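You operate a simulated robot arm through the tools that you are given. There is no shell and no other tool. Be economical: measure what you need, move in short steps, check, and stop when the job is done.

You are at the controls of a simulated two-armed robot. One attempt, no reset.

TASK
Open the third red cabinet drawer from the top, fetch the black fuse and stand it inside and shut the drawer again. Then take the blue wad and leave it in the white tray. Then shut the middle case door. Then pull the bottom blue drawer open. Do these in the order given. Set down upright: black fuse.
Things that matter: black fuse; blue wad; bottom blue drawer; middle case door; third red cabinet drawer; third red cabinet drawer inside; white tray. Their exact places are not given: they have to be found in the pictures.

The check looks at the end state, three seconds after you hand in, the way a careful person would. Anything else that was tipped, shoved, dropped, spilled or broken makes it a failure.

THE ROBOT
Two 7-joint arms with two-finger parallel grippers on one trunk, on a base that drives. Base frame: it is fixed to the floor where the robot stands at the start and does not move with it; the origin is under the middle of the robot, x ahead of it, y to its left, z up. Units: mm, rad, N and s.
The left shoulder is at the start at [52, 174, 1260], the right one opposite. Places, roughly: black fuse [4000, 250, 1000]; blue wad (6x5x4 cm) [-4200, 5100, 300]; bottom blue drawer [-1800, -700, 500]; middle case door [-2300, 4900, 1100]; third red cabinet drawer [3900, 100, 400]; third red cabinet drawer inside [4000, 100, 400]; white tray (14x21x10 cm) [-3600, 5300, 200]. Payload 3.6 kg a hand.
Tool frame (each hand has its own): the origin (TCP) lies between the finger pads and is the grasp point; the fingertips stand 30 mm ahead of it; z points along the fingers, y is the line along which they close. The gripper opens to 110 mm. The fingers are 20 mm wide and 10 mm thick; the gripper's body (48 by 112 mm) begins 55 mm behind the TCP.
Orientation is that of the tool frame in the base frame, as a unit quaternion [w, x, y, z]. With the fingers straight down and closing along the base's y, the tool's x points along the base's -x, its y along +y and its z along -z.

THE INTERFACE
- The arms move only by the tool play_rows. It takes "left_commands", "right_commands" or both (then of equal length, played together; a hand with none holds still); each is a list of rows, each a list of 7 numbers: the turn, a rotation vector about the base's x, y, z in units of 5 degrees (1.0 is 5 degrees), then the shift along the base's x, y, z in units of 25 mm (1.0 is 25 mm), then the closure in counts, from 0 (fully open) to 255 (shut). In form: [[ax, ay, az, x, y, z, gripper], ...]. A call has 1 to 10 rows; each row shifts and turns the commanded pose from where the row before left it. A call with a number of a shift or a turn outside -1 to 1 is refused whole. Each row takes 0.2 s and may step no farther than 50 mm and 0.15 rad from the row before; otherwise, or with a gripper value out of range, the whole call is refused. Where a pose cannot be reached the arm comes as near as it can. A force on the tool above 40 N (or 10 N above the force at the start of the call, whichever is more), or a blocked arm, ends the call early, and 0.2 s more pass. Each finger travels about 153 mm/s and halts on what it meets, pressing with about 38 N; the grip force reading is that of the motor and also rises with nothing between the fingers. The clock runs only during rows and for 0.2 s after the last one: add rows that do not move to give the fingers time. The reply holds the time, the measured pose of the TCP, the force on the tool along the base axes, the opening and the grip force, in the units named above and with some noise, with the torque about the TCP (base axes, N m) and any sound that the robot's microphone picked up, and new pictures: "show" is both (left out), scene, wrist or none (wrist: the cameras of the hands that moved).
- Cameras (640 x 400 px; columns grow to the right, rows downward): "scene" is now at [132.6, -0.4, 1423.3]; the picture's right is [-0.01, -1.00, 0.00], its down [-0.68, 0.01, -0.73] and it looks along [0.73, -0.01, -0.68] (base axes); focal length 288 px, centre (320, 200). "left" rides on the left gripper at [73, -17, -103] in its tool frame; the picture's right is [0.23, 0.97, 0.00], its down [-0.76, 0.18, -0.62] and it looks along [-0.61, 0.14, 0.78] (tool axes); focal length 222 px, centre (320, 200). "right" rides on the right gripper at [72, 17, -103] in its tool frame; the picture's right is [-0.23, 0.97, 0.00], its down [-0.76, -0.18, -0.62] and it looks along [-0.61, -0.14, 0.78] (tool axes); focal length 222 px, centre (320, 200).
- move_column(by): slides the trunk up (or, below 0, down) by that many mm; the arms and the scene camera ride with it, the base frame stays. It gives what a move gives, with no picture.
- roll_base(legs): drives the robot by 1 to 6 legs, each [ahead, left, turn to the left] in mm, mm and rad, along the robot's own axes; the way and the turn of a leg run together, so that a leg with both is an arc; at most 1500 mm and 3.142 rad a leg. The arms and the cameras ride along, it lands a little off, and it stops where it bumps. It gives what a move gives, and a new picture of the scene camera.
- turn_head(pan, tilt): turns the head with the scene camera to pan (to the left, within 1.501 rad either way) and tilt (down, from -0.506 to 1.204), counted from straight ahead of the robot. It gives what a move gives, and a new picture of the scene camera.
- point_at(camera, pixels): for up to 12 pixels [column, row] of the newest picture of that camera ("zoom" is the newest enlarged one), the place [x, y, z] in the base frame of the surface seen there, good to about 3 mm. No time passes.
- zoom(camera, box): a new picture of the part [left, top, right, bottom] of that camera's present view, enlarged. No time passes.
- sign_off(): hands the job in; it is judged then, once.

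Work in short steps. Measure before you move; look again where a grasp or a placing could have gone wrong, and mend it. You have 110 turns and 260 pictures in all, those below and enlarged ones among them. Open the grippers and draw the arms clear of the work before you hand the job in, unless the task says otherwise; then end with one line.

The tools are called after ">>>" as a command line: name --argument value ..., lists and objects as JSON in quotes. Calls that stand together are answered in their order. play_rows: Moves the arms, as the interface text tells. Its arguments: {"type":"object","properties":{"left_commands":{"type":"array"},"right_commands":{"type":"array"},"show":{"type":"string","enum":["both","scene","wrist","none"]}},"required":[]} The other tools are called the same way: move_column (by) slides the trunk up or down; roll_base (legs) drives the base; turn_head (pan, tilt) turns the head that bears the scene camera; point_at (camera, pixels) gives the place of the surface under pixels of a picture; zoom (camera, box) takes an enlarged picture of a part of a camera's view; sign_off () hands the job in.

At the start:

```text
clock: 0.0
left_position: [468.5, 195.6, 723.4]
left_tcp_rot: [0.001, 0.0, 1.0, 0.0]
left_force: [-1.0, -0.1, 0.4]
left_ft_torque: [-0.02, 0.0, -0.01]
left_grip_width: 110.2
left_gripper_force: 0.0
right_position: [492.2, -133.5, 736.0]
right_tcp_rot: [0.0, 0.0, 1.0, 0.001]
right_force: [0.6, 0.1, -0.4]
right_ft_torque: [-0.02, -0.01, 0.01]
right_grip_width: 110.0
right_gripper_force: 0.1
trunk travel left (down, up): [-375.0, 388.0]
robot x, y, heading: [-2.9, 4.3, 0.003]
head pan, tilt: [-0.01, 0.752]
```

scene: 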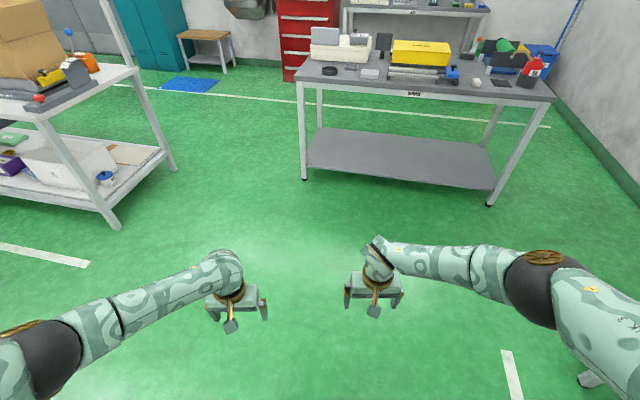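
right: 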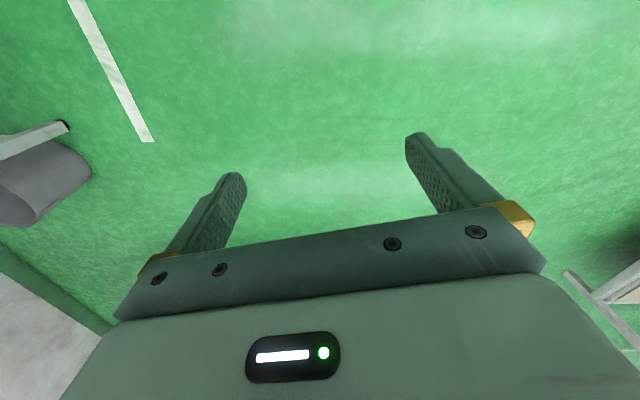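
left: 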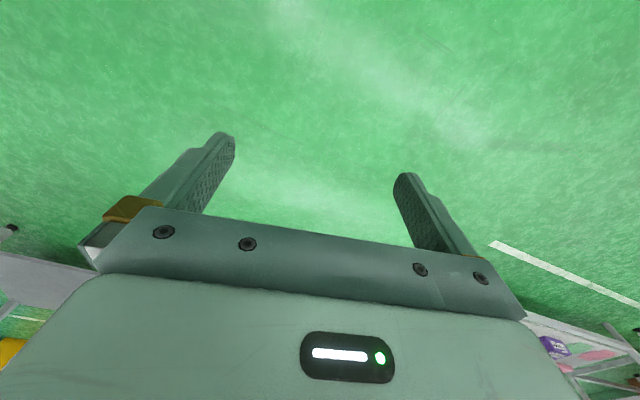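

The red cabinet shows at about (308,40), behind the bench. I tilt the head up to see it better.

>>> turn_head --pan 0 --tilt 0.3

```text
clock: 0.9
left_position: [469.6, 196.2, 722.7]
left_tcp_rot: [0.0, 0.0, 1.0, 0.0]
left_force: [0.6, 0.0, 0.3]
left_ft_torque: [-0.02, -0.04, 0.02]
left_grip_width: 110.1
left_gripper_force: 0.0
right_position: [492.4, -133.1, 735.5]
right_tcp_rot: [0.0, 0.001, 1.0, 0.001]
right_force: [-0.1, 0.4, 0.0]
right_ft_torque: [-0.04, 0.01, 0.01]
right_grip_width: 109.9
right_gripper_force: 0.0
trunk travel left (down, up): [-375.0, 388.0]
robot x, y, heading: [0.4, 3.4, -0.004]
head pan, tilt: [0.0, 0.3]
```

scene: 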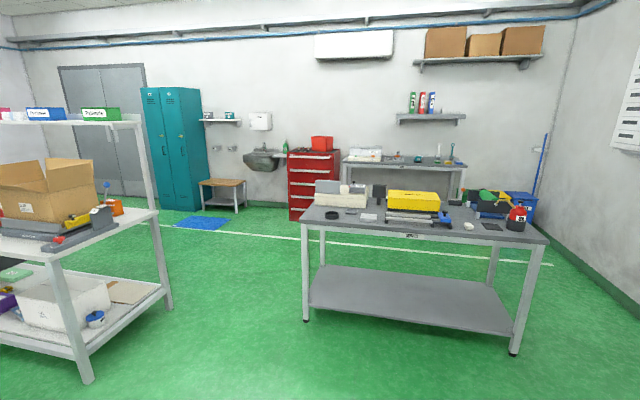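

>>> zoom --camera "scene" --box '[230, 120, 390, 240]'

>>> point_at --camera "scene" --pixels '[[303, 317], [313, 207], [320, 262], [512, 350], [545, 240], [290, 215], [314, 180], [165, 300], [160, 212], [333, 150]]'

```text
3.33 times, centred on (310, 180) of scene
```

zoom: 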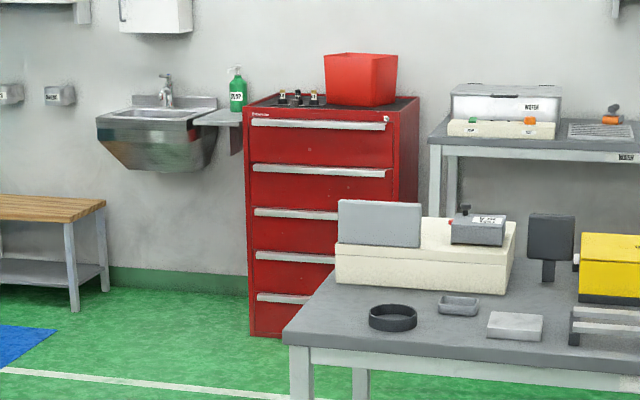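

```text
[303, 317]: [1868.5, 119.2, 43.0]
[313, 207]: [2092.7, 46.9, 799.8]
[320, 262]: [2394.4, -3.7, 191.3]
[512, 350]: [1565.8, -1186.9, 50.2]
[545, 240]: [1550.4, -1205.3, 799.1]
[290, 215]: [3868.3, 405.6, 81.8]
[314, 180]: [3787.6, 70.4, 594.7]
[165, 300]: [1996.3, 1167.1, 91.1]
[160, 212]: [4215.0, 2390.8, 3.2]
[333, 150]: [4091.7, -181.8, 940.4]
```

Now I check the shelf's corner and then drive through the gap between the shelf and the bench.

>>> point_at --camera "scene" --pixels '[[88, 378], [155, 215], [70, 290], [172, 308], [305, 240], [140, 120]]'

>>> roll_base --legs '[[700, 580, 0], [1400, 0, 0]]'

```text
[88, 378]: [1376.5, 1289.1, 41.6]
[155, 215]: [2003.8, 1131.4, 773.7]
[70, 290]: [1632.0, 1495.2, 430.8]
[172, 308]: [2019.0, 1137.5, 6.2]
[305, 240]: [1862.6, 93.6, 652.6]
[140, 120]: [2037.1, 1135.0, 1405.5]
```

```text
clock: 12.2
left_position: [2585.0, 714.2, 722.8]
left_tcp_rot: [0.0, 0.014, 1.0, 0.0]
left_force: [0.0, 0.2, 0.1]
left_ft_torque: [0.01, -0.01, 0.01]
left_grip_width: 110.1
left_gripper_force: 0.2
right_position: [2599.3, 382.9, 735.2]
right_tcp_rot: [-0.001, 0.015, 1.0, 0.001]
right_force: [-0.9, 0.0, 0.5]
right_ft_torque: [-0.01, 0.02, -0.01]
right_grip_width: 110.1
right_gripper_force: 0.0
trunk travel left (down, up): [-375.0, 388.0]
robot x, y, heading: [2112.2, 532.4, -0.028]
head pan, tilt: [0.0, 0.3]
```

scene: 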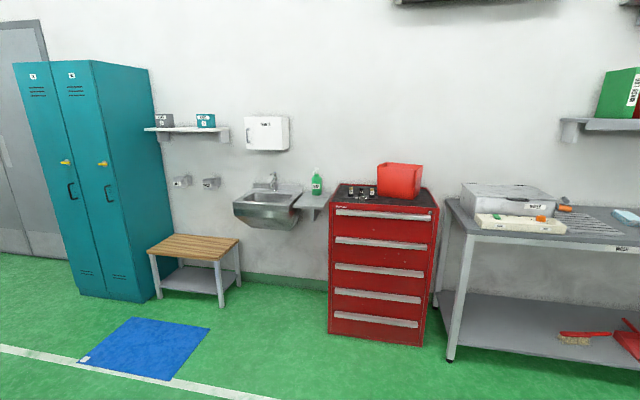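

>>> zoom --camera "scene" --box '[300, 150, 460, 350]'

>>> point_at --camera "scene" --pixels '[[337, 264], [380, 269], [423, 274], [385, 216], [333, 225], [430, 240], [330, 185], [438, 210], [350, 195], [372, 195], [361, 188], [392, 180]]'

```text
2.00 times, centred on (380, 250) of scene
```

zoom: 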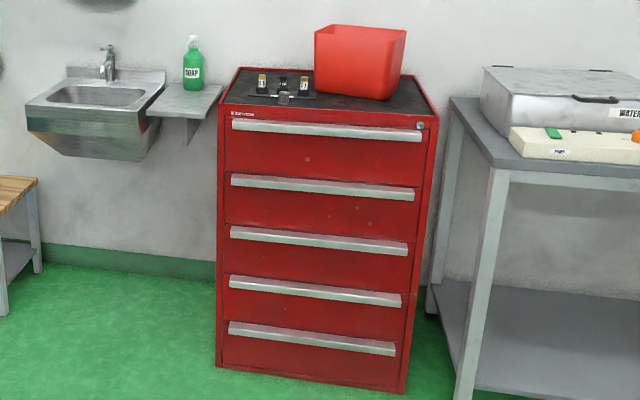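

```text
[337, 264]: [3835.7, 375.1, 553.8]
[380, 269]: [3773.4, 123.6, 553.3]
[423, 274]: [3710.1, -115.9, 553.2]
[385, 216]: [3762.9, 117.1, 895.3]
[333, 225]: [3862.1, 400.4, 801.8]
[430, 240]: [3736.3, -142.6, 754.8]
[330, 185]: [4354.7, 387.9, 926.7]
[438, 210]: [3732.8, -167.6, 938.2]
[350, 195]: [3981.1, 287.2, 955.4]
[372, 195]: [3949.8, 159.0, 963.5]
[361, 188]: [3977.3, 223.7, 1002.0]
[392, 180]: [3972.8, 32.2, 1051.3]
```

Third handle: centre about (3773,124,553), and the front's outward normal is about (-0.969,0.249). I drive square in front of it, about 800 mm off.

>>> roll_base --legs '[[891, -184, 0], [0, 0, -0.223]]'

>>> turn_head --pan 0.1 --tilt 0.55

>>> zoom --camera "scene" --box '[240, 80, 400, 180]'

```text
clock: 17.8
left_position: [3489.1, 396.8, 722.9]
left_tcp_rot: [0.0, 0.125, 0.992, 0.0]
left_force: [0.5, 0.4, -0.2]
left_ft_torque: [0.02, -0.02, -0.03]
left_grip_width: 109.9
left_gripper_force: 0.2
right_position: [3429.6, 71.4, 734.9]
right_tcp_rot: [0.0, 0.125, 0.992, 0.001]
right_force: [0.0, 0.6, 0.7]
right_ft_torque: [0.0, 0.04, 0.02]
right_grip_width: 110.0
right_gripper_force: 0.0
trunk travel left (down, up): [-375.0, 388.0]
robot x, y, heading: [2987.1, 323.4, -0.25]
head pan, tilt: [0.0, 0.3]
```

scene: 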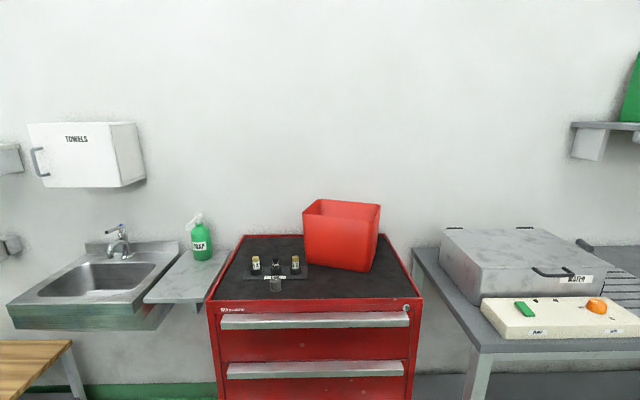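

```text
clock: 18.5
left_position: [3488.6, 397.1, 722.0]
left_tcp_rot: [0.0, 0.125, 0.992, -0.001]
left_force: [0.5, -0.8, -1.1]
left_ft_torque: [0.03, 0.01, -0.04]
left_grip_width: 110.0
left_gripper_force: 0.1
right_position: [3429.0, 72.3, 734.9]
right_tcp_rot: [0.001, 0.126, 0.992, 0.001]
right_force: [-0.4, 0.1, -0.2]
right_ft_torque: [-0.01, 0.0, 0.01]
right_grip_width: 110.0
right_gripper_force: 0.0
trunk travel left (down, up): [-375.0, 388.0]
robot x, y, heading: [2983.8, 324.3, -0.246]
head pan, tilt: [0.099, 0.55]
```

scene: 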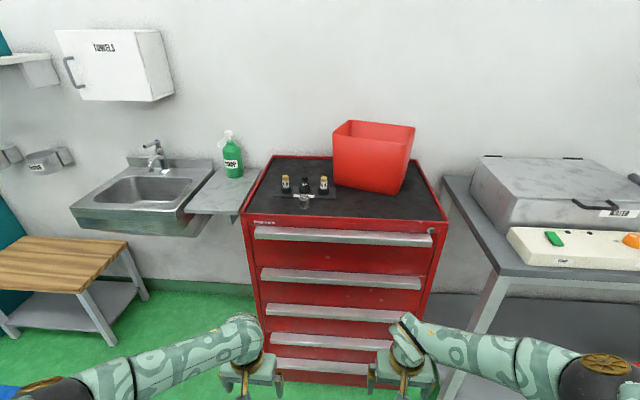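

```text
4.00 times, centred on (320, 130) of scene
```

zoom: 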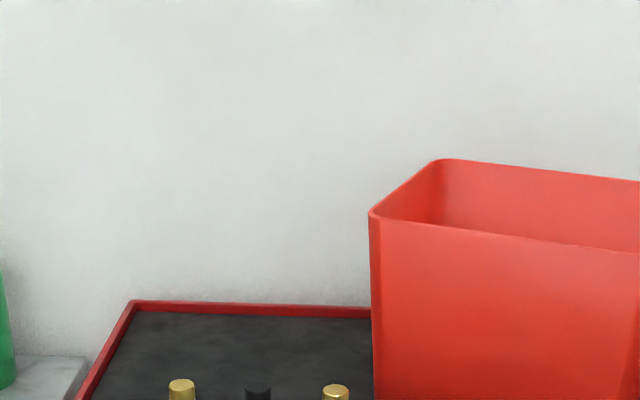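

>>> zoom --camera "scene" --box '[265, 165, 345, 215]'

>>> point_at --camera "scene" --pixels '[[305, 182], [305, 188], [286, 183], [323, 184], [287, 197], [304, 200], [330, 195], [265, 307], [330, 312], [396, 316], [330, 325], [275, 270]]'

```text
8.00 times, centred on (305, 190) of scene
```

zoom: 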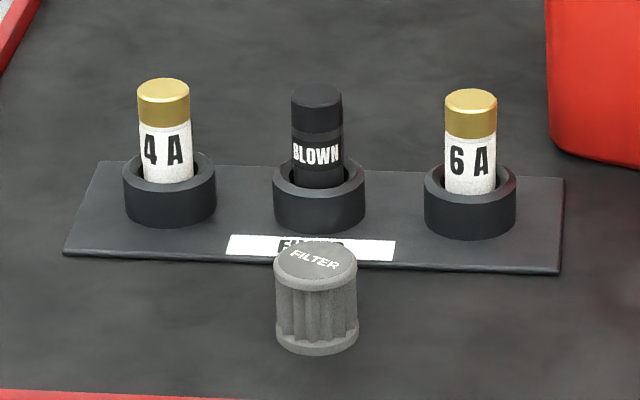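

```text
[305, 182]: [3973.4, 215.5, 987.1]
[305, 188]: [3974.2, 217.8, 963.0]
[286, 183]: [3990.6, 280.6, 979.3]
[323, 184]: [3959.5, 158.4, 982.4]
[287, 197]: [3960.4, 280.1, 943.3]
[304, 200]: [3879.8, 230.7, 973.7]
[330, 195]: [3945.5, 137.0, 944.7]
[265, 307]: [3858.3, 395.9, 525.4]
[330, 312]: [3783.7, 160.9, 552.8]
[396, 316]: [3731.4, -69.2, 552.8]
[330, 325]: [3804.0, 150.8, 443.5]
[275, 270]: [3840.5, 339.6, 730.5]
```

The black "BLOWN" fuse stands in the middle ring. Now I look closer at the third handle near (330,312).

>>> zoom --camera "scene" --box '[250, 290, 410, 390]'

>>> zoom --camera "right" --box '[0, 0, 640, 400]'

```text
4.00 times, centred on (330, 340) of scene
```

zoom: 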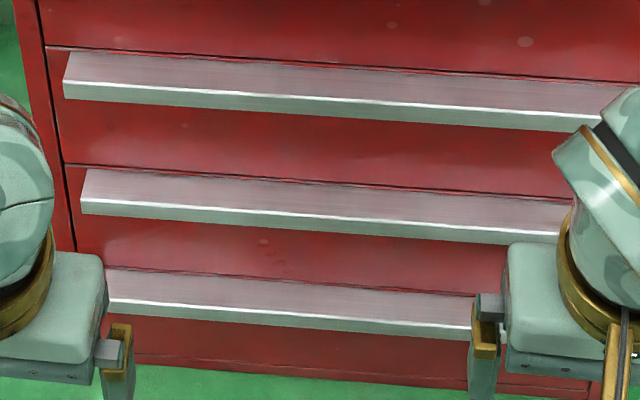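

```text
1.00 times, centred on (320, 200) of right (not enlarged: the box is as wide or as high as the picture)
```

zoom: 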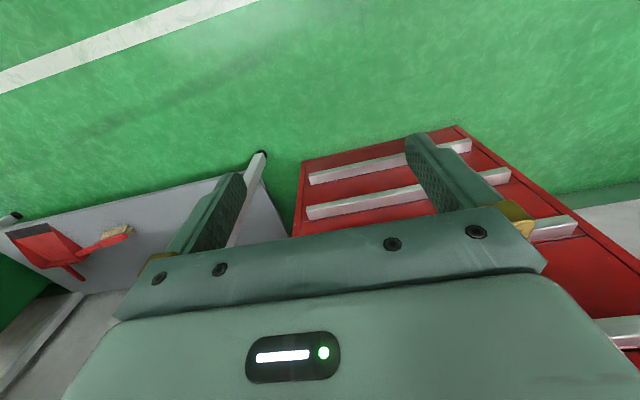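

>>> zoom --camera "scene" --box '[310, 290, 374, 330]'

>>> point_at --camera "zoom" --pixels '[[320, 120], [320, 170], [320, 195], [320, 215], [320, 235], [320, 245], [320, 260], [320, 290]]'

```text
10.00 times, centred on (342, 310) of scene
```

zoom: 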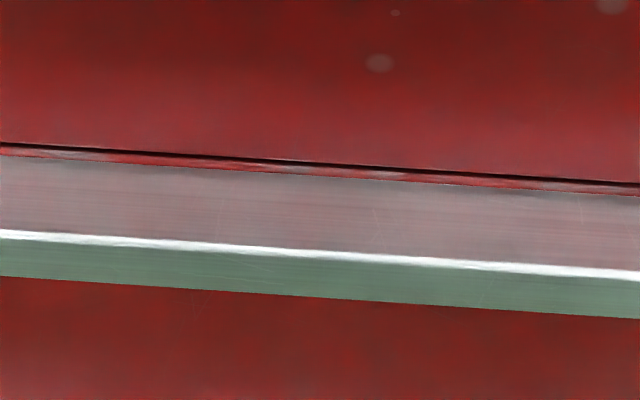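

```text
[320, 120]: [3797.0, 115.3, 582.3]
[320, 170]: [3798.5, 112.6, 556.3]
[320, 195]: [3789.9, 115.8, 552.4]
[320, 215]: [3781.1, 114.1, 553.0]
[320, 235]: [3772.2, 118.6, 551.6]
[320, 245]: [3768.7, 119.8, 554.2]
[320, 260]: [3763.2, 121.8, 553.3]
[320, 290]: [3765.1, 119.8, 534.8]
```

The handle is a bar, top at z≈553 and bottom at z≈532, about 32 mm deep. I turn the right hand level with its fingers closing vertically, and do the turn while clear of the cabinet.

>>> play_rows --right_commands '[[0.587, -0.9925, -0.8146, 0, 0, 0, 0], [0.587, -0.9925, -0.8146, 0, 0, 0, 0], [0.587, -0.9925, -0.8146, 0, 0, 0, 0], [0.587, -0.9925, -0.8146, 0, 0, 0, 0], [0.587, -0.9925, -0.8146, 0, 0, 0, 0], [0.587, -0.9925, -0.8146, 0, 0, 0, 0], [0.587, -0.9925, -0.8146, 0, 0, 0, 0], [0.587, -0.9925, -0.8146, 0, 0, 0, 0], [0.587, -0.9925, -0.8146, 0, 0, 0, 0]]' --show "none"

>>> play_rows --right_commands '[[0.587, -0.9925, -0.8146, 0, 0, 0, 0], [0.587, -0.9925, -0.8146, 0, 0, 0, 0], [0.587, -0.9925, -0.8146, 0, 0, 0, 0], [0.587, -0.9925, -0.8146, 0, 0, 0, 0], [0.587, -0.9925, -0.8146, 0, 0, 0, 0], [0.587, -0.9925, -0.8146, 0, 0, 0, 0], [0.587, -0.9925, -0.8146, 0, 0, 0, 0], [0.587, -0.9925, -0.8146, 0, 0, 0, 0]]'

```text
clock: 20.5
left_position: [3488.4, 396.5, 722.6]
left_tcp_rot: [0.0, 0.124, 0.992, 0.0]
left_force: [-1.1, -0.1, 0.2]
left_ft_torque: [0.02, -0.01, 0.02]
left_grip_width: 109.8
left_gripper_force: 0.1
right_position: [3425.4, 86.1, 733.3]
right_tcp_rot: [0.327, 0.381, 0.822, 0.27]
right_force: [1.1, 0.4, 0.0]
right_ft_torque: [0.0, 0.0, -0.02]
right_grip_width: 109.9
right_gripper_force: 0.0
right hand out of reach, approached as far as the arm can: row 7, 8
trunk travel left (down, up): [-375.0, 388.0]
robot x, y, heading: [2981.4, 323.4, -0.248]
head pan, tilt: [0.099, 0.55]
```

```text
clock: 22.3
left_position: [3488.8, 398.1, 722.3]
left_tcp_rot: [0.001, 0.125, 0.992, 0.0]
left_force: [-0.3, 0.2, 0.1]
left_ft_torque: [0.0, 0.01, -0.02]
left_grip_width: 109.8
left_gripper_force: 0.0
right_position: [3427.0, 86.8, 735.7]
right_tcp_rot: [0.559, 0.535, 0.458, 0.438]
right_force: [0.6, 0.5, 0.2]
right_ft_torque: [0.03, 0.0, -0.03]
right_grip_width: 110.1
right_gripper_force: 0.0
trunk travel left (down, up): [-375.0, 388.0]
robot x, y, heading: [2984.8, 321.9, -0.251]
head pan, tilt: [0.099, 0.55]
```

scene: 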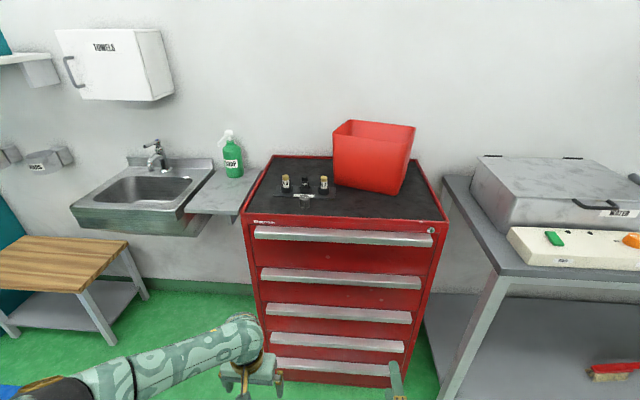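
right: 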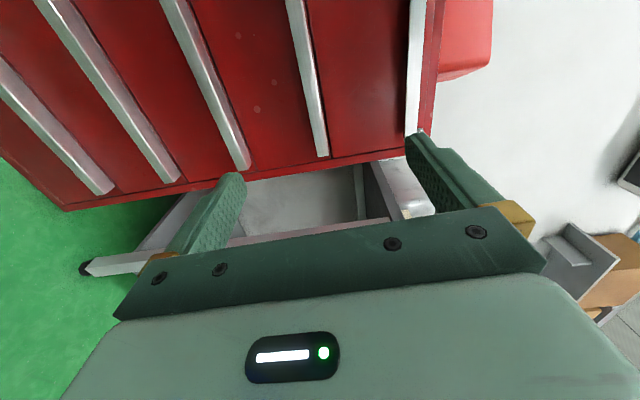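

The right hand is level, with about 3° of yaw and roll to trim. I lower the trunk to handle height, then drive 220 mm closer.

>>> move_column --by -192

>>> play_rows --right_commands '[[0.5, 0, -0.57, 0, 0, 0, 80], [0, 0, 0, 0, 0, 0, 120]]' --show "none"

>>> roll_base --legs '[[220, 0, 0]]'

>>> zoom --camera "right" --box '[0, 0, 640, 400]'

```text
clock: 24.4
left_position: [3488.7, 398.3, 531.6]
left_tcp_rot: [0.0, 0.124, 0.992, 0.0]
left_force: [0.7, -0.2, 0.3]
left_ft_torque: [-0.03, -0.02, 0.02]
left_grip_width: 110.2
left_gripper_force: 0.0
right_position: [3427.5, 87.4, 543.1]
right_tcp_rot: [0.559, 0.534, 0.459, 0.438]
right_force: [-0.5, 0.8, -0.6]
right_ft_torque: [0.01, -0.02, 0.02]
right_grip_width: 110.0
right_gripper_force: 0.1
trunk travel left (down, up): [-183.0, 580.0]
robot x, y, heading: [2986.5, 324.2, -0.253]
head pan, tilt: [0.099, 0.55]
```

```text
clock: 25.0
left_position: [3486.8, 397.8, 530.5]
left_tcp_rot: [0.0, 0.124, 0.992, 0.0]
left_force: [0.1, 0.0, 0.8]
left_ft_torque: [0.01, 0.02, 0.01]
left_grip_width: 109.8
left_gripper_force: 0.0
right_position: [3427.6, 87.1, 542.7]
right_tcp_rot: [0.558, 0.558, 0.436, 0.433]
right_force: [-0.3, -1.3, -0.4]
right_ft_torque: [-0.01, 0.04, 0.03]
right_grip_width: 58.2
right_gripper_force: 0.0
trunk travel left (down, up): [-183.0, 580.0]
robot x, y, heading: [2985.1, 326.2, -0.25]
head pan, tilt: [0.099, 0.55]
```

```text
clock: 26.7
left_position: [3703.3, 341.1, 530.4]
left_tcp_rot: [-0.001, 0.125, 0.992, 0.0]
left_force: [0.1, 0.1, 0.3]
left_ft_torque: [-0.01, -0.02, -0.01]
left_grip_width: 110.1
left_gripper_force: 0.0
right_position: [3640.9, 31.9, 542.2]
right_tcp_rot: [0.559, 0.558, 0.436, 0.432]
right_force: [-0.3, 0.5, -0.4]
right_ft_torque: [0.01, 0.02, -0.02]
right_grip_width: 58.2
right_gripper_force: 0.0
trunk travel left (down, up): [-183.0, 580.0]
robot x, y, heading: [3199.9, 271.7, -0.248]
head pan, tilt: [0.099, 0.55]
```

scene: 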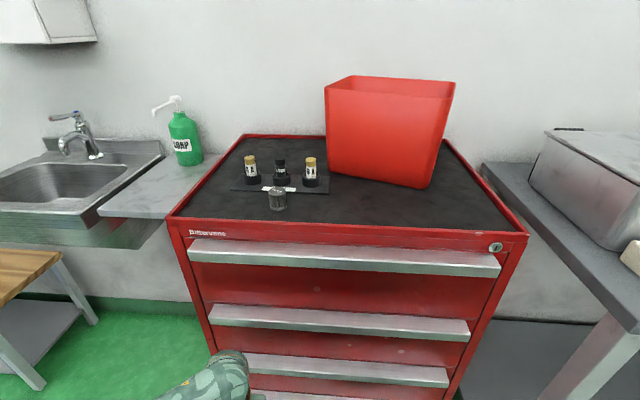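

```text
1.00 times, centred on (320, 200) of right (not enlarged: the box is as wide or as high as the picture)
```

zoom: 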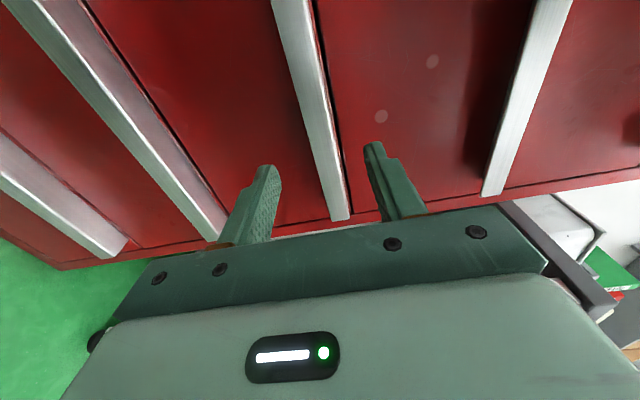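

The third handle (310,100 to 340,215) sits between the fingertips. I measure it in the right camera.

>>> point_at --camera "right" --pixels '[[312, 130], [325, 170], [340, 212], [322, 110], [335, 165], [345, 205], [355, 170]]'

```text
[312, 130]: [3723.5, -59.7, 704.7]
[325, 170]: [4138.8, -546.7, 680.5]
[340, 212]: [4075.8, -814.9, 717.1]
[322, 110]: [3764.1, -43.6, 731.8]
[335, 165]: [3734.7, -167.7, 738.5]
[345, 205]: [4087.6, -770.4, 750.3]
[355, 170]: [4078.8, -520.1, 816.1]
```

>>> point_at --camera "zoom" --pixels '[[312, 130], [325, 170], [340, 212], [322, 110], [335, 165], [345, 205], [355, 170]]'

```text
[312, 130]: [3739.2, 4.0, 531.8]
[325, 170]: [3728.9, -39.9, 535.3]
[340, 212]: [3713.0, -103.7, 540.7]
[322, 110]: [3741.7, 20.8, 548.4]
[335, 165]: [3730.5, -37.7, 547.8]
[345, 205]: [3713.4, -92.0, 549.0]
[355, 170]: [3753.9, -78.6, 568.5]
```

The handle runs 532–553 in z and the TCP is 98 mm short of it at z 542. I advance 92 mm along the normal and close.

>>> play_rows --right_commands '[[0, 0, 0, 0.891, -0.228, 0, 120], [0, 0, 0, 0.891, -0.228, 0, 120], [0, 0, 0, 0.891, -0.228, 0, 120], [0, 0, 0, 0.891, -0.228, 0, 120], [0, 0, 0, 0, 0, 0, 120], [0, 0, 0, 0, 0, 0, 255], [0, 0, 0, 0, 0, 0, 255], [0, 0, 0, 0, 0, 0, 255]]' --show "wrist"

```text
clock: 28.5
left_position: [3704.8, 340.4, 530.1]
left_tcp_rot: [-0.001, 0.124, 0.992, 0.001]
left_force: [-0.8, 0.1, 0.3]
left_ft_torque: [0.01, 0.0, 0.0]
left_grip_width: 110.0
left_gripper_force: 0.0
right_position: [3730.4, 6.0, 541.3]
right_tcp_rot: [0.557, 0.56, 0.436, 0.432]
right_force: [-0.8, 3.3, -21.9]
right_ft_torque: [0.65, -0.66, -0.1]
right_grip_width: 23.7
right_gripper_force: 44.8
trunk travel left (down, up): [-183.0, 580.0]
robot x, y, heading: [3201.8, 264.4, -0.249]
head pan, tilt: [0.099, 0.55]
```

right: 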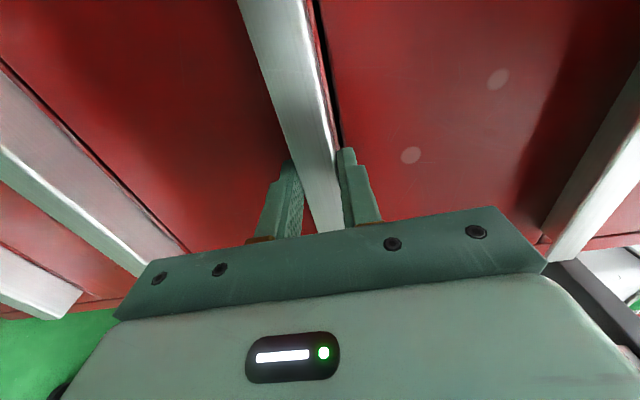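

The bar is gripped (23.7 mm). I pull the drawer by rolling straight back a little first.

>>> roll_base --legs '[[-120, 0, 0]]'

```text
clock: 29.8
left_position: [3586.6, 371.0, 530.5]
left_tcp_rot: [-0.001, 0.125, 0.992, 0.0]
left_force: [0.7, -1.1, 0.7]
left_ft_torque: [0.0, -0.02, 0.04]
left_grip_width: 110.2
left_gripper_force: 0.2
right_position: [3612.3, 34.0, 541.1]
right_tcp_rot: [0.558, 0.561, 0.435, 0.43]
right_force: [-5.2, -13.4, -27.0]
right_ft_torque: [0.43, -0.46, -0.21]
right_grip_width: 23.7
right_gripper_force: 44.9
trunk travel left (down, up): [-183.0, 580.0]
robot x, y, heading: [3083.0, 299.4, -0.252]
head pan, tilt: [0.099, 0.55]
```

scene: 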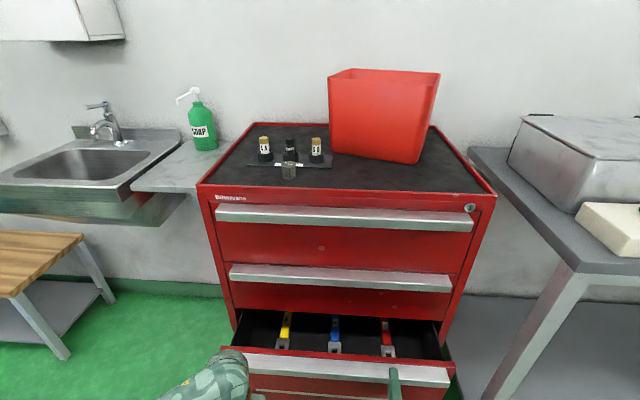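

It opens; tools lie inside. I pull another 170 mm.

>>> roll_base --legs '[[-170, 0, 0]]'

>>> turn_head --pan 0.0 --tilt 0.7

```text
clock: 31.2
left_position: [3420.1, 413.5, 530.7]
left_tcp_rot: [0.0, 0.125, 0.992, 0.0]
left_force: [-0.5, 0.1, 0.3]
left_ft_torque: [-0.03, -0.01, 0.0]
left_grip_width: 109.8
left_gripper_force: 0.0
right_position: [3445.0, 73.5, 540.3]
right_tcp_rot: [0.559, 0.562, 0.434, 0.429]
right_force: [-8.7, -33.9, -5.7]
right_ft_torque: [0.48, -0.8, -1.22]
right_grip_width: 23.6
right_gripper_force: 45.4
trunk travel left (down, up): [-183.0, 580.0]
robot x, y, heading: [2915.1, 342.2, -0.25]
head pan, tilt: [0.099, 0.55]
```

scene: 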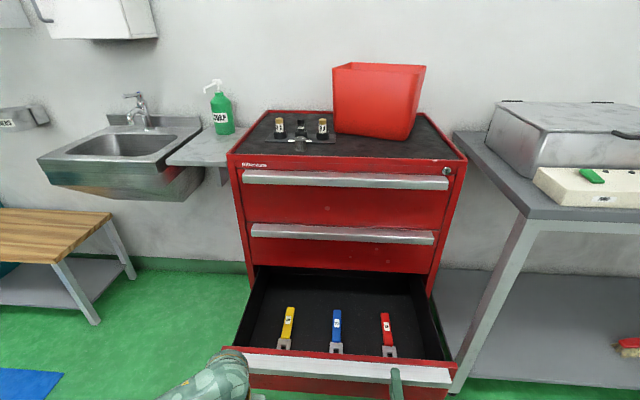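

```text
clock: 31.9
left_position: [3420.7, 414.1, 531.0]
left_tcp_rot: [0.0, 0.126, 0.992, 0.0]
left_force: [0.4, 0.0, 0.2]
left_ft_torque: [-0.03, 0.0, 0.01]
left_grip_width: 109.9
left_gripper_force: 0.0
right_position: [3445.5, 74.4, 540.3]
right_tcp_rot: [0.559, 0.562, 0.434, 0.428]
right_force: [-1.2, -5.0, -3.6]
right_ft_torque: [0.47, -0.92, -0.07]
right_grip_width: 23.6
right_gripper_force: 45.5
trunk travel left (down, up): [-183.0, 580.0]
robot x, y, heading: [2920.2, 341.4, -0.252]
head pan, tilt: [0.0, 0.7]
```

scene: 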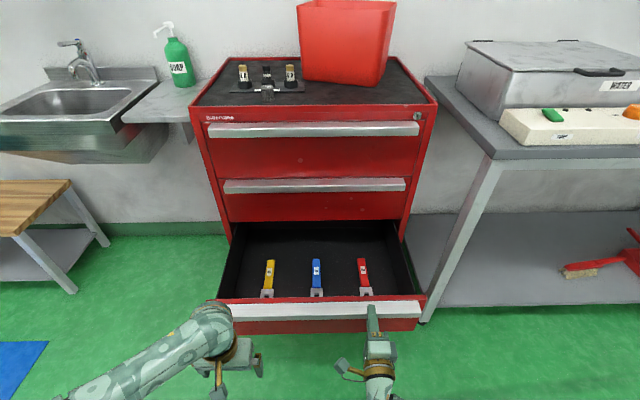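

>>> point_at --camera "scene" --pixels '[[248, 275], [246, 250], [290, 250], [320, 245], [340, 280], [295, 285], [228, 262], [245, 300], [268, 265], [315, 262], [240, 228], [398, 225]]'

>>> zoom --camera "scene" --box '[210, 200, 430, 337]'

```text
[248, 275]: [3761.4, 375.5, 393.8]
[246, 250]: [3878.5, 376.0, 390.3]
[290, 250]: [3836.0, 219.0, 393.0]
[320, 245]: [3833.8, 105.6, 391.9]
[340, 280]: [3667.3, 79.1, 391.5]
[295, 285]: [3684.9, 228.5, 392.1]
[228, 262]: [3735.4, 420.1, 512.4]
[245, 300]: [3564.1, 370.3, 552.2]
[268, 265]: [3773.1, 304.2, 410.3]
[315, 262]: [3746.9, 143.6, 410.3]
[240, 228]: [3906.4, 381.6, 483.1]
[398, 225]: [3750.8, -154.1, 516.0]
```

```text
2.91 times, centred on (320, 268) of scene
```

zoom: 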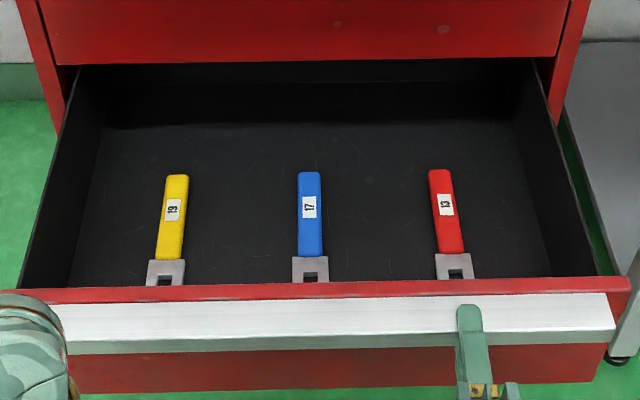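

The drawer floor is z≈392, and there's a free spot between the yellow and blue tools near (3693,241). I release the handle, back the right hand off and lift it.

>>> play_rows --right_commands '[[0, 0, 0, 0, 0, 0, 120], [0, 0, 0, 0, 0, 0, 120], [0, 0, 0, -0.969, 0.248, 0, 120], [0, 0, 0, -0.969, 0.248, 0, 120], [0, 0, 0, -0.969, 0.248, 0, 120], [0, 0, 0, -0.969, 0.248, 0, 120], [0, 0, 0, -0.969, 0.248, 0, 120], [0, 0, 0, 0, 0, 1, 120], [0, 0, 0, 0, 0, 1, 120], [0, 0, 0, 0, 0, 1, 120]]' --show "none"

>>> play_rows --right_commands '[[0, 0, 0, 0, 0, 1, 120], [0, 0, 0, 0, 0, 1, 120], [0, 0, 0, 0, 0, 1, 120], [0, 0, 0, 0, 0, 1, 120], [0, 0, 0, 0, 0, 1, 120], [0, 0, 0, -0.969, 0.248, 1, 120], [0, 0, 0, -0.969, 0.248, 0, 120]]' --show "none"

>>> move_column --by 480

>>> roll_base --legs '[[140, -40, 0]]'

```text
clock: 34.1
left_position: [3419.7, 414.5, 532.1]
left_tcp_rot: [0.0, 0.124, 0.992, 0.0]
left_force: [-0.6, -0.4, -0.7]
left_ft_torque: [0.0, 0.01, -0.01]
left_grip_width: 109.7
left_gripper_force: 0.2
right_position: [3322.7, 104.8, 614.1]
right_tcp_rot: [0.56, 0.561, 0.434, 0.429]
right_force: [-0.3, 0.2, 0.5]
right_ft_torque: [-0.02, 0.0, 0.01]
right_grip_width: 58.2
right_gripper_force: 0.0
trunk travel left (down, up): [-183.0, 580.0]
robot x, y, heading: [2918.7, 343.1, -0.248]
head pan, tilt: [0.0, 0.7]
```

```text
clock: 35.7
left_position: [3421.3, 415.0, 531.1]
left_tcp_rot: [0.0, 0.124, 0.992, -0.001]
left_force: [-0.8, -0.1, -0.6]
left_ft_torque: [-0.01, 0.01, 0.01]
left_grip_width: 110.1
left_gripper_force: 0.1
right_position: [3275.7, 116.8, 764.7]
right_tcp_rot: [0.559, 0.561, 0.434, 0.428]
right_force: [0.3, 0.1, -0.4]
right_ft_torque: [0.0, -0.01, -0.03]
right_grip_width: 58.4
right_gripper_force: 0.1
trunk travel left (down, up): [-183.0, 580.0]
robot x, y, heading: [2917.5, 337.8, -0.256]
head pan, tilt: [0.0, 0.7]
```

```text
refused: 480 is not a number from -400 to 400
```

```text
clock: 37.1
left_position: [3546.4, 338.3, 530.0]
left_tcp_rot: [0.0, 0.125, 0.992, 0.0]
left_force: [0.4, 0.1, 0.0]
left_ft_torque: [-0.03, -0.02, -0.03]
left_grip_width: 109.9
left_gripper_force: 0.0
right_position: [3402.9, 41.7, 763.3]
right_tcp_rot: [0.56, 0.561, 0.434, 0.428]
right_force: [-0.3, -0.2, -0.1]
right_ft_torque: [-0.01, -0.04, 0.02]
right_grip_width: 58.4
right_gripper_force: 0.0
trunk travel left (down, up): [-183.0, 580.0]
robot x, y, heading: [3046.8, 270.5, -0.25]
head pan, tilt: [0.0, 0.7]
```

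scene: 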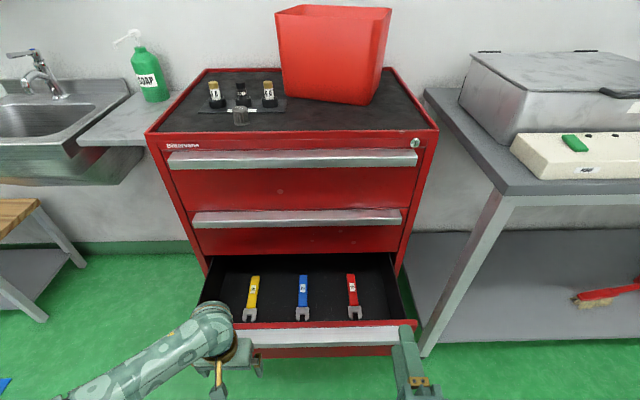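

The left hand (z 530) is now close to the drawer front, so I check whether the drawer was moved, and raise the trunk.

>>> point_at --camera "scene" --pixels '[[300, 330], [300, 340], [370, 330], [302, 283], [275, 240], [252, 285]]'

>>> move_column --by 380

>>> turn_head --pan 0.0 --tilt 0.95

```text
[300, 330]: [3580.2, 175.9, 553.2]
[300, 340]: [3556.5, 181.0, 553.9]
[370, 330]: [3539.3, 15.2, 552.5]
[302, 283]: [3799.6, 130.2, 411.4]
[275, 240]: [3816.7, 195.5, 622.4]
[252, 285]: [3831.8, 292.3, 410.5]
```

```text
clock: 40.7
left_position: [3546.5, 339.2, 910.8]
left_tcp_rot: [0.0, 0.125, 0.992, 0.001]
left_force: [-0.1, 0.3, -1.0]
left_ft_torque: [-0.01, 0.02, 0.03]
left_grip_width: 110.5
left_gripper_force: 0.1
right_position: [3401.8, 42.4, 1145.0]
right_tcp_rot: [0.559, 0.561, 0.435, 0.429]
right_force: [-0.4, -0.6, -0.3]
right_ft_torque: [-0.04, 0.02, -0.02]
right_grip_width: 58.2
right_gripper_force: 0.2
trunk travel left (down, up): [-563.0, 200.0]
robot x, y, heading: [3042.7, 268.5, -0.252]
head pan, tilt: [0.0, 0.7]
```

```text
clock: 41.5
left_position: [3546.1, 339.2, 911.5]
left_tcp_rot: [0.0, 0.126, 0.992, 0.0]
left_force: [-0.5, -0.5, 0.1]
left_ft_torque: [0.02, -0.04, -0.06]
left_grip_width: 109.9
left_gripper_force: 0.0
right_position: [3402.5, 41.4, 1144.9]
right_tcp_rot: [0.56, 0.561, 0.434, 0.428]
right_force: [-1.0, -0.4, 0.4]
right_ft_torque: [0.01, -0.01, 0.0]
right_grip_width: 58.4
right_gripper_force: 0.1
trunk travel left (down, up): [-563.0, 200.0]
robot x, y, heading: [3037.8, 269.3, -0.249]
head pan, tilt: [0.0, 0.949]
```

scene: 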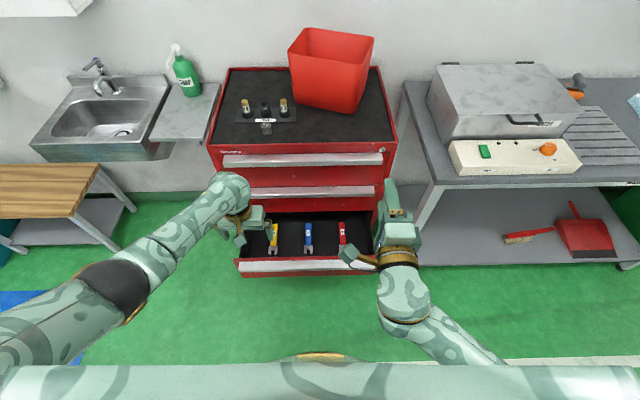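

The drawer was nudged in by about 75 mm but is still open 220 mm. Now I raise the left hand over the cabinet top and stretch it toward the fuse.

>>> play_rows --left_commands '[[0, 0, 0, 0, 0, 1, 100], [0, 0, 0, 0, 0, 1, 150], [0, 0, 0, 0, 0, 1, 150], [0, 0, 0, 0, 0, 1, 150], [0, 0, 0, 0, 0, 1, 150], [0, 0, 0, 0.969, -0.248, 1, 150], [0, 0, 0, 0.969, -0.248, 0.4, 150], [0, 0, 0, 0.969, -0.248, 0, 150], [0, 0, 0, 0.969, -0.248, 0, 150], [0, 0, 0, 0.969, -0.248, 0, 150]]' --show "none"

>>> play_rows --left_commands '[[0, 0, 0, 0.969, -0.248, 0, 150], [0, 0, 0, 0.969, -0.248, 0, 150], [0, 0, 0, 0.969, -0.248, 0, 150], [0, 0, 0, 0.969, -0.248, 0, 150], [0, 0, 0, 0.969, -0.248, 0, 150], [0, 0, 0, 0.969, -0.248, 0, 150]]'

```text
clock: 43.7
left_position: [3667.5, 307.3, 1072.9]
left_tcp_rot: [0.001, 0.126, 0.992, 0.0]
left_force: [0.6, 0.2, -0.2]
left_ft_torque: [0.01, 0.01, 0.01]
left_grip_width: 45.3
left_gripper_force: 0.1
right_position: [3402.9, 40.2, 1143.5]
right_tcp_rot: [0.559, 0.561, 0.434, 0.429]
right_force: [-0.5, 0.1, -0.3]
right_ft_torque: [-0.03, -0.01, 0.03]
right_grip_width: 58.5
right_gripper_force: 0.1
trunk travel left (down, up): [-563.0, 200.0]
robot x, y, heading: [3043.0, 265.7, -0.249]
head pan, tilt: [0.0, 0.949]
```

```text
clock: 45.1
left_position: [3667.5, 310.2, 1073.1]
left_tcp_rot: [-0.001, 0.125, 0.992, 0.0]
left_force: [-0.2, 1.2, -0.2]
left_ft_torque: [-0.03, -0.04, -0.03]
left_grip_width: 45.2
left_gripper_force: 0.1
left hand out of reach, approached as far as the arm can: row 1, 2, 3, 4, 5, 6
right_position: [3402.8, 41.1, 1144.9]
right_tcp_rot: [0.56, 0.561, 0.434, 0.428]
right_force: [-0.7, 0.2, 0.2]
right_ft_torque: [-0.03, 0.02, 0.0]
right_grip_width: 58.2
right_gripper_force: 0.1
trunk travel left (down, up): [-563.0, 200.0]
robot x, y, heading: [3048.1, 268.6, -0.252]
head pan, tilt: [0.0, 0.949]
```

scene: 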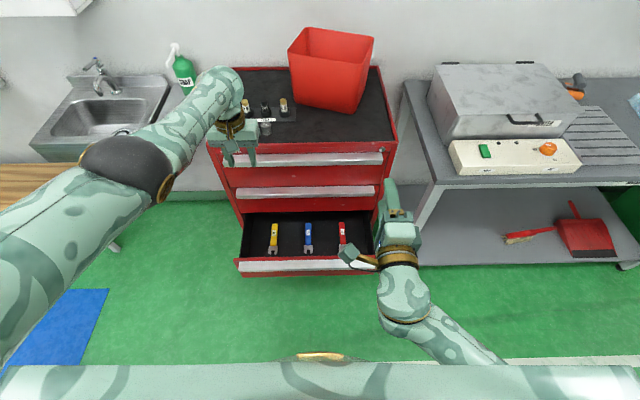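
left: 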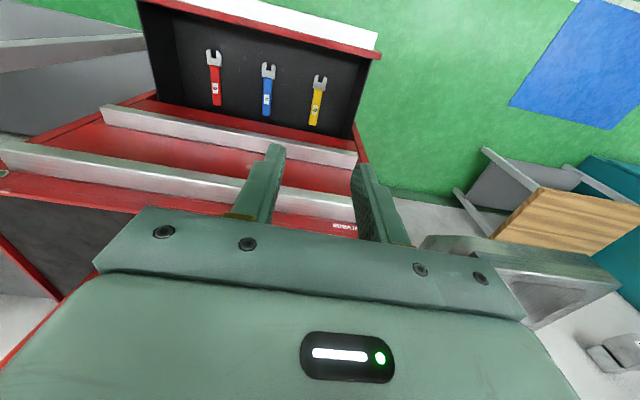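

With the tool down the left hand reaches only about 590 mm, so the open drawer keeps me too far from the fuse. I'll push the drawer in with the left hand, take the fuse, then reopen it. First I draw the left hand back and down.

>>> play_rows --left_commands '[[0, 0, 0, -0.969, 0.248, 0, 200], [0, 0, 0, -0.969, 0.248, 0, 255], [0, 0, 0, -0.969, 0.248, 0, 255], [0, 0, 0, -0.969, 0.248, 0, 255], [0, 0, 0, -0.969, 0.248, 0, 255], [0, 0, 0, -0.969, 0.248, -1, 255], [0, 0, 0, -0.969, 0.248, -1, 255], [0, 0, 0, -0.969, 0.248, -1, 255], [0, 0, 0, 0, 0, -1, 255], [0, 0, 0, 0, 0, -1, 255]]' --show "none"

>>> play_rows --left_commands '[[0, 0, 0, 0, 0, -0.5, 255], [0, 0, 0, 0, 0, 0, 255]]' --show "none"

```text
clock: 47.3
left_position: [3474.8, 360.5, 944.4]
left_tcp_rot: [0.0, 0.125, 0.992, 0.0]
left_force: [-0.5, 0.1, 0.0]
left_ft_torque: [0.0, 0.02, -0.04]
left_grip_width: 0.1
left_gripper_force: 37.5
right_position: [3402.2, 42.1, 1144.8]
right_tcp_rot: [0.56, 0.561, 0.433, 0.429]
right_force: [-1.0, 0.3, -0.4]
right_ft_torque: [0.04, 0.0, 0.0]
right_grip_width: 58.2
right_gripper_force: 0.1
trunk travel left (down, up): [-563.0, 200.0]
robot x, y, heading: [3042.8, 268.9, -0.249]
head pan, tilt: [0.0, 0.949]
```

```text
clock: 47.9
left_position: [3476.0, 358.9, 934.0]
left_tcp_rot: [0.0, 0.126, 0.992, 0.0]
left_force: [0.1, -0.5, -0.7]
left_ft_torque: [0.01, 0.01, -0.01]
left_grip_width: 0.0
left_gripper_force: 38.1
right_position: [3401.4, 41.7, 1144.6]
right_tcp_rot: [0.56, 0.561, 0.434, 0.428]
right_force: [0.1, 0.0, 0.9]
right_ft_torque: [0.01, 0.01, 0.02]
right_grip_width: 58.1
right_gripper_force: 0.0
trunk travel left (down, up): [-563.0, 200.0]
robot x, y, heading: [3043.5, 265.9, -0.252]
head pan, tilt: [0.0, 0.949]
```

>>> play_rows --right_commands '[[0, 0, 0, -0.969, 0.248, 0, 120], [0, 0, 0, -0.969, 0.248, 0, 120], [0, 0, 0, -0.969, 0.248, 0, 120], [0, 0, 0, -0.969, 0.248, 0, 120]]' --show "none"

>>> move_column --by -395

>>> roll_base --legs '[[270, 0, 0]]'

```text
clock: 48.9
left_position: [3474.0, 359.1, 935.3]
left_tcp_rot: [0.001, 0.125, 0.992, 0.0]
left_force: [-0.4, 0.1, 0.3]
left_ft_torque: [0.0, 0.01, 0.04]
left_grip_width: 0.0
left_gripper_force: 38.0
right_position: [3302.2, 64.6, 1143.8]
right_tcp_rot: [0.56, 0.561, 0.433, 0.429]
right_force: [0.6, 1.0, -0.7]
right_ft_torque: [-0.01, -0.02, 0.01]
right_grip_width: 58.1
right_gripper_force: 0.0
trunk travel left (down, up): [-563.0, 200.0]
robot x, y, heading: [3043.8, 266.1, -0.249]
head pan, tilt: [0.0, 0.949]
```

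```text
clock: 51.5
left_position: [3493.3, 433.3, 634.0]
left_tcp_rot: [0.005, 0.126, 0.989, 0.073]
left_force: [0.0, -0.7, 0.2]
left_ft_torque: [0.0, -0.02, -0.03]
left_grip_width: 0.1
left_gripper_force: 37.6
right_position: [3308.5, 63.2, 846.0]
right_tcp_rot: [0.561, 0.561, 0.436, 0.424]
right_force: [0.9, 0.1, -0.1]
right_ft_torque: [0.03, 0.01, 0.01]
right_grip_width: 58.1
right_gripper_force: 0.1
trunk travel left (down, up): [-267.0, 496.0]
robot x, y, heading: [3041.1, 265.0, -0.254]
head pan, tilt: [0.0, 0.949]
stopped: the arm was blocked; the commanded pose is now the measured one
```

```text
clock: 53.4
left_position: [3756.2, 363.1, 634.4]
left_tcp_rot: [0.005, 0.128, 0.989, 0.072]
left_force: [-0.8, -0.8, -0.5]
left_ft_torque: [0.04, 0.0, 0.01]
left_grip_width: 0.0
left_gripper_force: 37.5
right_position: [3569.8, -6.4, 845.2]
right_tcp_rot: [0.562, 0.563, 0.434, 0.422]
right_force: [-0.6, -0.7, -0.6]
right_ft_torque: [0.02, -0.04, -0.02]
right_grip_width: 58.2
right_gripper_force: 0.0
trunk travel left (down, up): [-267.0, 496.0]
robot x, y, heading: [3303.1, 199.2, -0.254]
head pan, tilt: [0.0, 0.949]
```

scene: 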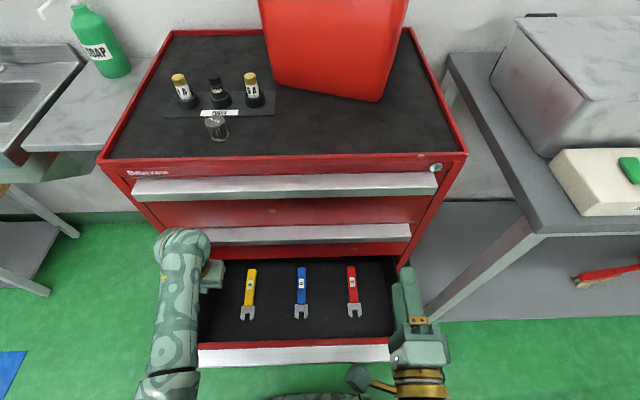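

The column lowering was blocked early, so the hand passed above the drawer; it seems to be still open. I check positions, because the base may be able to get close enough anyway.

>>> point_at --camera "scene" --pixels '[[295, 350], [295, 358], [215, 82], [214, 92], [220, 100], [213, 120], [300, 290], [204, 275], [253, 85], [180, 85]]'

>>> zoom --camera "scene" --box '[150, 50, 310, 150]'

```text
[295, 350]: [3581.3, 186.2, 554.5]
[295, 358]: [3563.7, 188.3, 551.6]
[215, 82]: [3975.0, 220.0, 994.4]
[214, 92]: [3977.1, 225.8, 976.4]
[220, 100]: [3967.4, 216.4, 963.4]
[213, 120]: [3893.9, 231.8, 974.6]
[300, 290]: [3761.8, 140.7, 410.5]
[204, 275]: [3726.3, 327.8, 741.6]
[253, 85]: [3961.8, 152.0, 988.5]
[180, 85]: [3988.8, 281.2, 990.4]
```

```text
4.00 times, centred on (230, 100) of scene
```

zoom: 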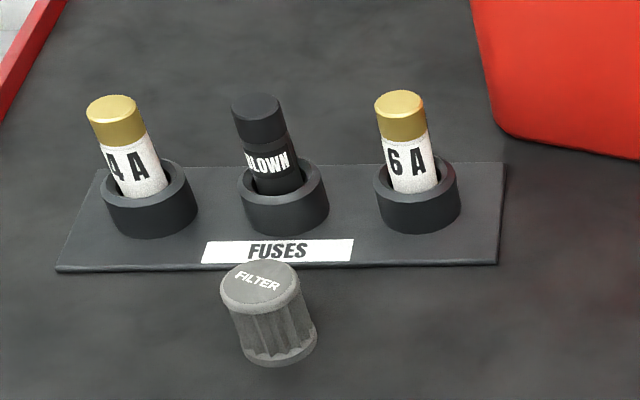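

The drawer front is still at depth 3407, yet the base came within 256 mm of it without a bump, so the fuse can be reached with the drawer open. I back off slightly, raise the trunk, and straighten the left hand.

>>> roll_base --legs '[[-70, 0, 0]]'

>>> move_column --by 390

>>> play_rows --left_commands '[[-0.81, 0.16, 0, 0, 0, 0.6, 200], [-0.81, 0.16, 0, 0, 0, 0.8, 150], [0, 0, 0, 0, 0, 0.8, 150], [0, 0, 0, 0, 0, 0, 150]]' --show "none"

```text
clock: 54.4
left_position: [3687.2, 381.4, 636.3]
left_tcp_rot: [0.006, 0.127, 0.989, 0.073]
left_force: [-0.8, 0.7, 0.7]
left_ft_torque: [0.01, -0.02, 0.0]
left_grip_width: 0.1
left_gripper_force: 38.3
right_position: [3502.1, 11.4, 847.3]
right_tcp_rot: [0.563, 0.562, 0.433, 0.423]
right_force: [-0.4, 0.5, 0.9]
right_ft_torque: [-0.01, -0.05, -0.01]
right_grip_width: 58.2
right_gripper_force: 0.0
trunk travel left (down, up): [-267.0, 496.0]
robot x, y, heading: [3235.6, 217.1, -0.255]
head pan, tilt: [0.0, 0.949]
```

scene: 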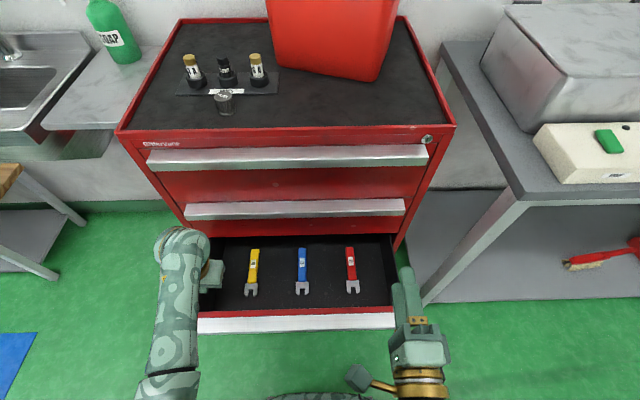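

```text
clock: 58.2
left_position: [3702.1, 442.5, 1032.1]
left_tcp_rot: [0.011, 0.113, 0.986, 0.124]
left_force: [0.6, -0.9, -0.7]
left_ft_torque: [0.0, 0.05, 0.01]
left_grip_width: 0.1
left_gripper_force: 38.0
right_position: [3502.6, 11.0, 1236.5]
right_tcp_rot: [0.563, 0.563, 0.434, 0.422]
right_force: [-0.5, 0.5, -0.4]
right_ft_torque: [-0.02, 0.04, 0.0]
right_grip_width: 58.3
right_gripper_force: 0.2
trunk travel left (down, up): [-657.0, 106.0]
robot x, y, heading: [3239.0, 217.5, -0.256]
head pan, tilt: [0.0, 0.949]
```

```text
clock: 58.7
left_position: [3708.5, 465.5, 1061.3]
left_tcp_rot: [0.011, 0.106, 0.99, 0.094]
left_force: [0.1, -1.5, 0.4]
left_ft_torque: [0.0, -0.03, 0.0]
left_grip_width: 45.3
left_gripper_force: 0.0
right_position: [3502.5, 10.8, 1236.7]
right_tcp_rot: [0.563, 0.563, 0.434, 0.423]
right_force: [-0.4, 0.2, 0.2]
right_ft_torque: [0.0, 0.0, 0.01]
right_grip_width: 58.1
right_gripper_force: 0.0
trunk travel left (down, up): [-657.0, 106.0]
robot x, y, heading: [3238.7, 213.8, -0.257]
head pan, tilt: [0.0, 0.949]
stopped in row 2 (left hand): the arm was blocked; the commanded pose is now the measured one
```

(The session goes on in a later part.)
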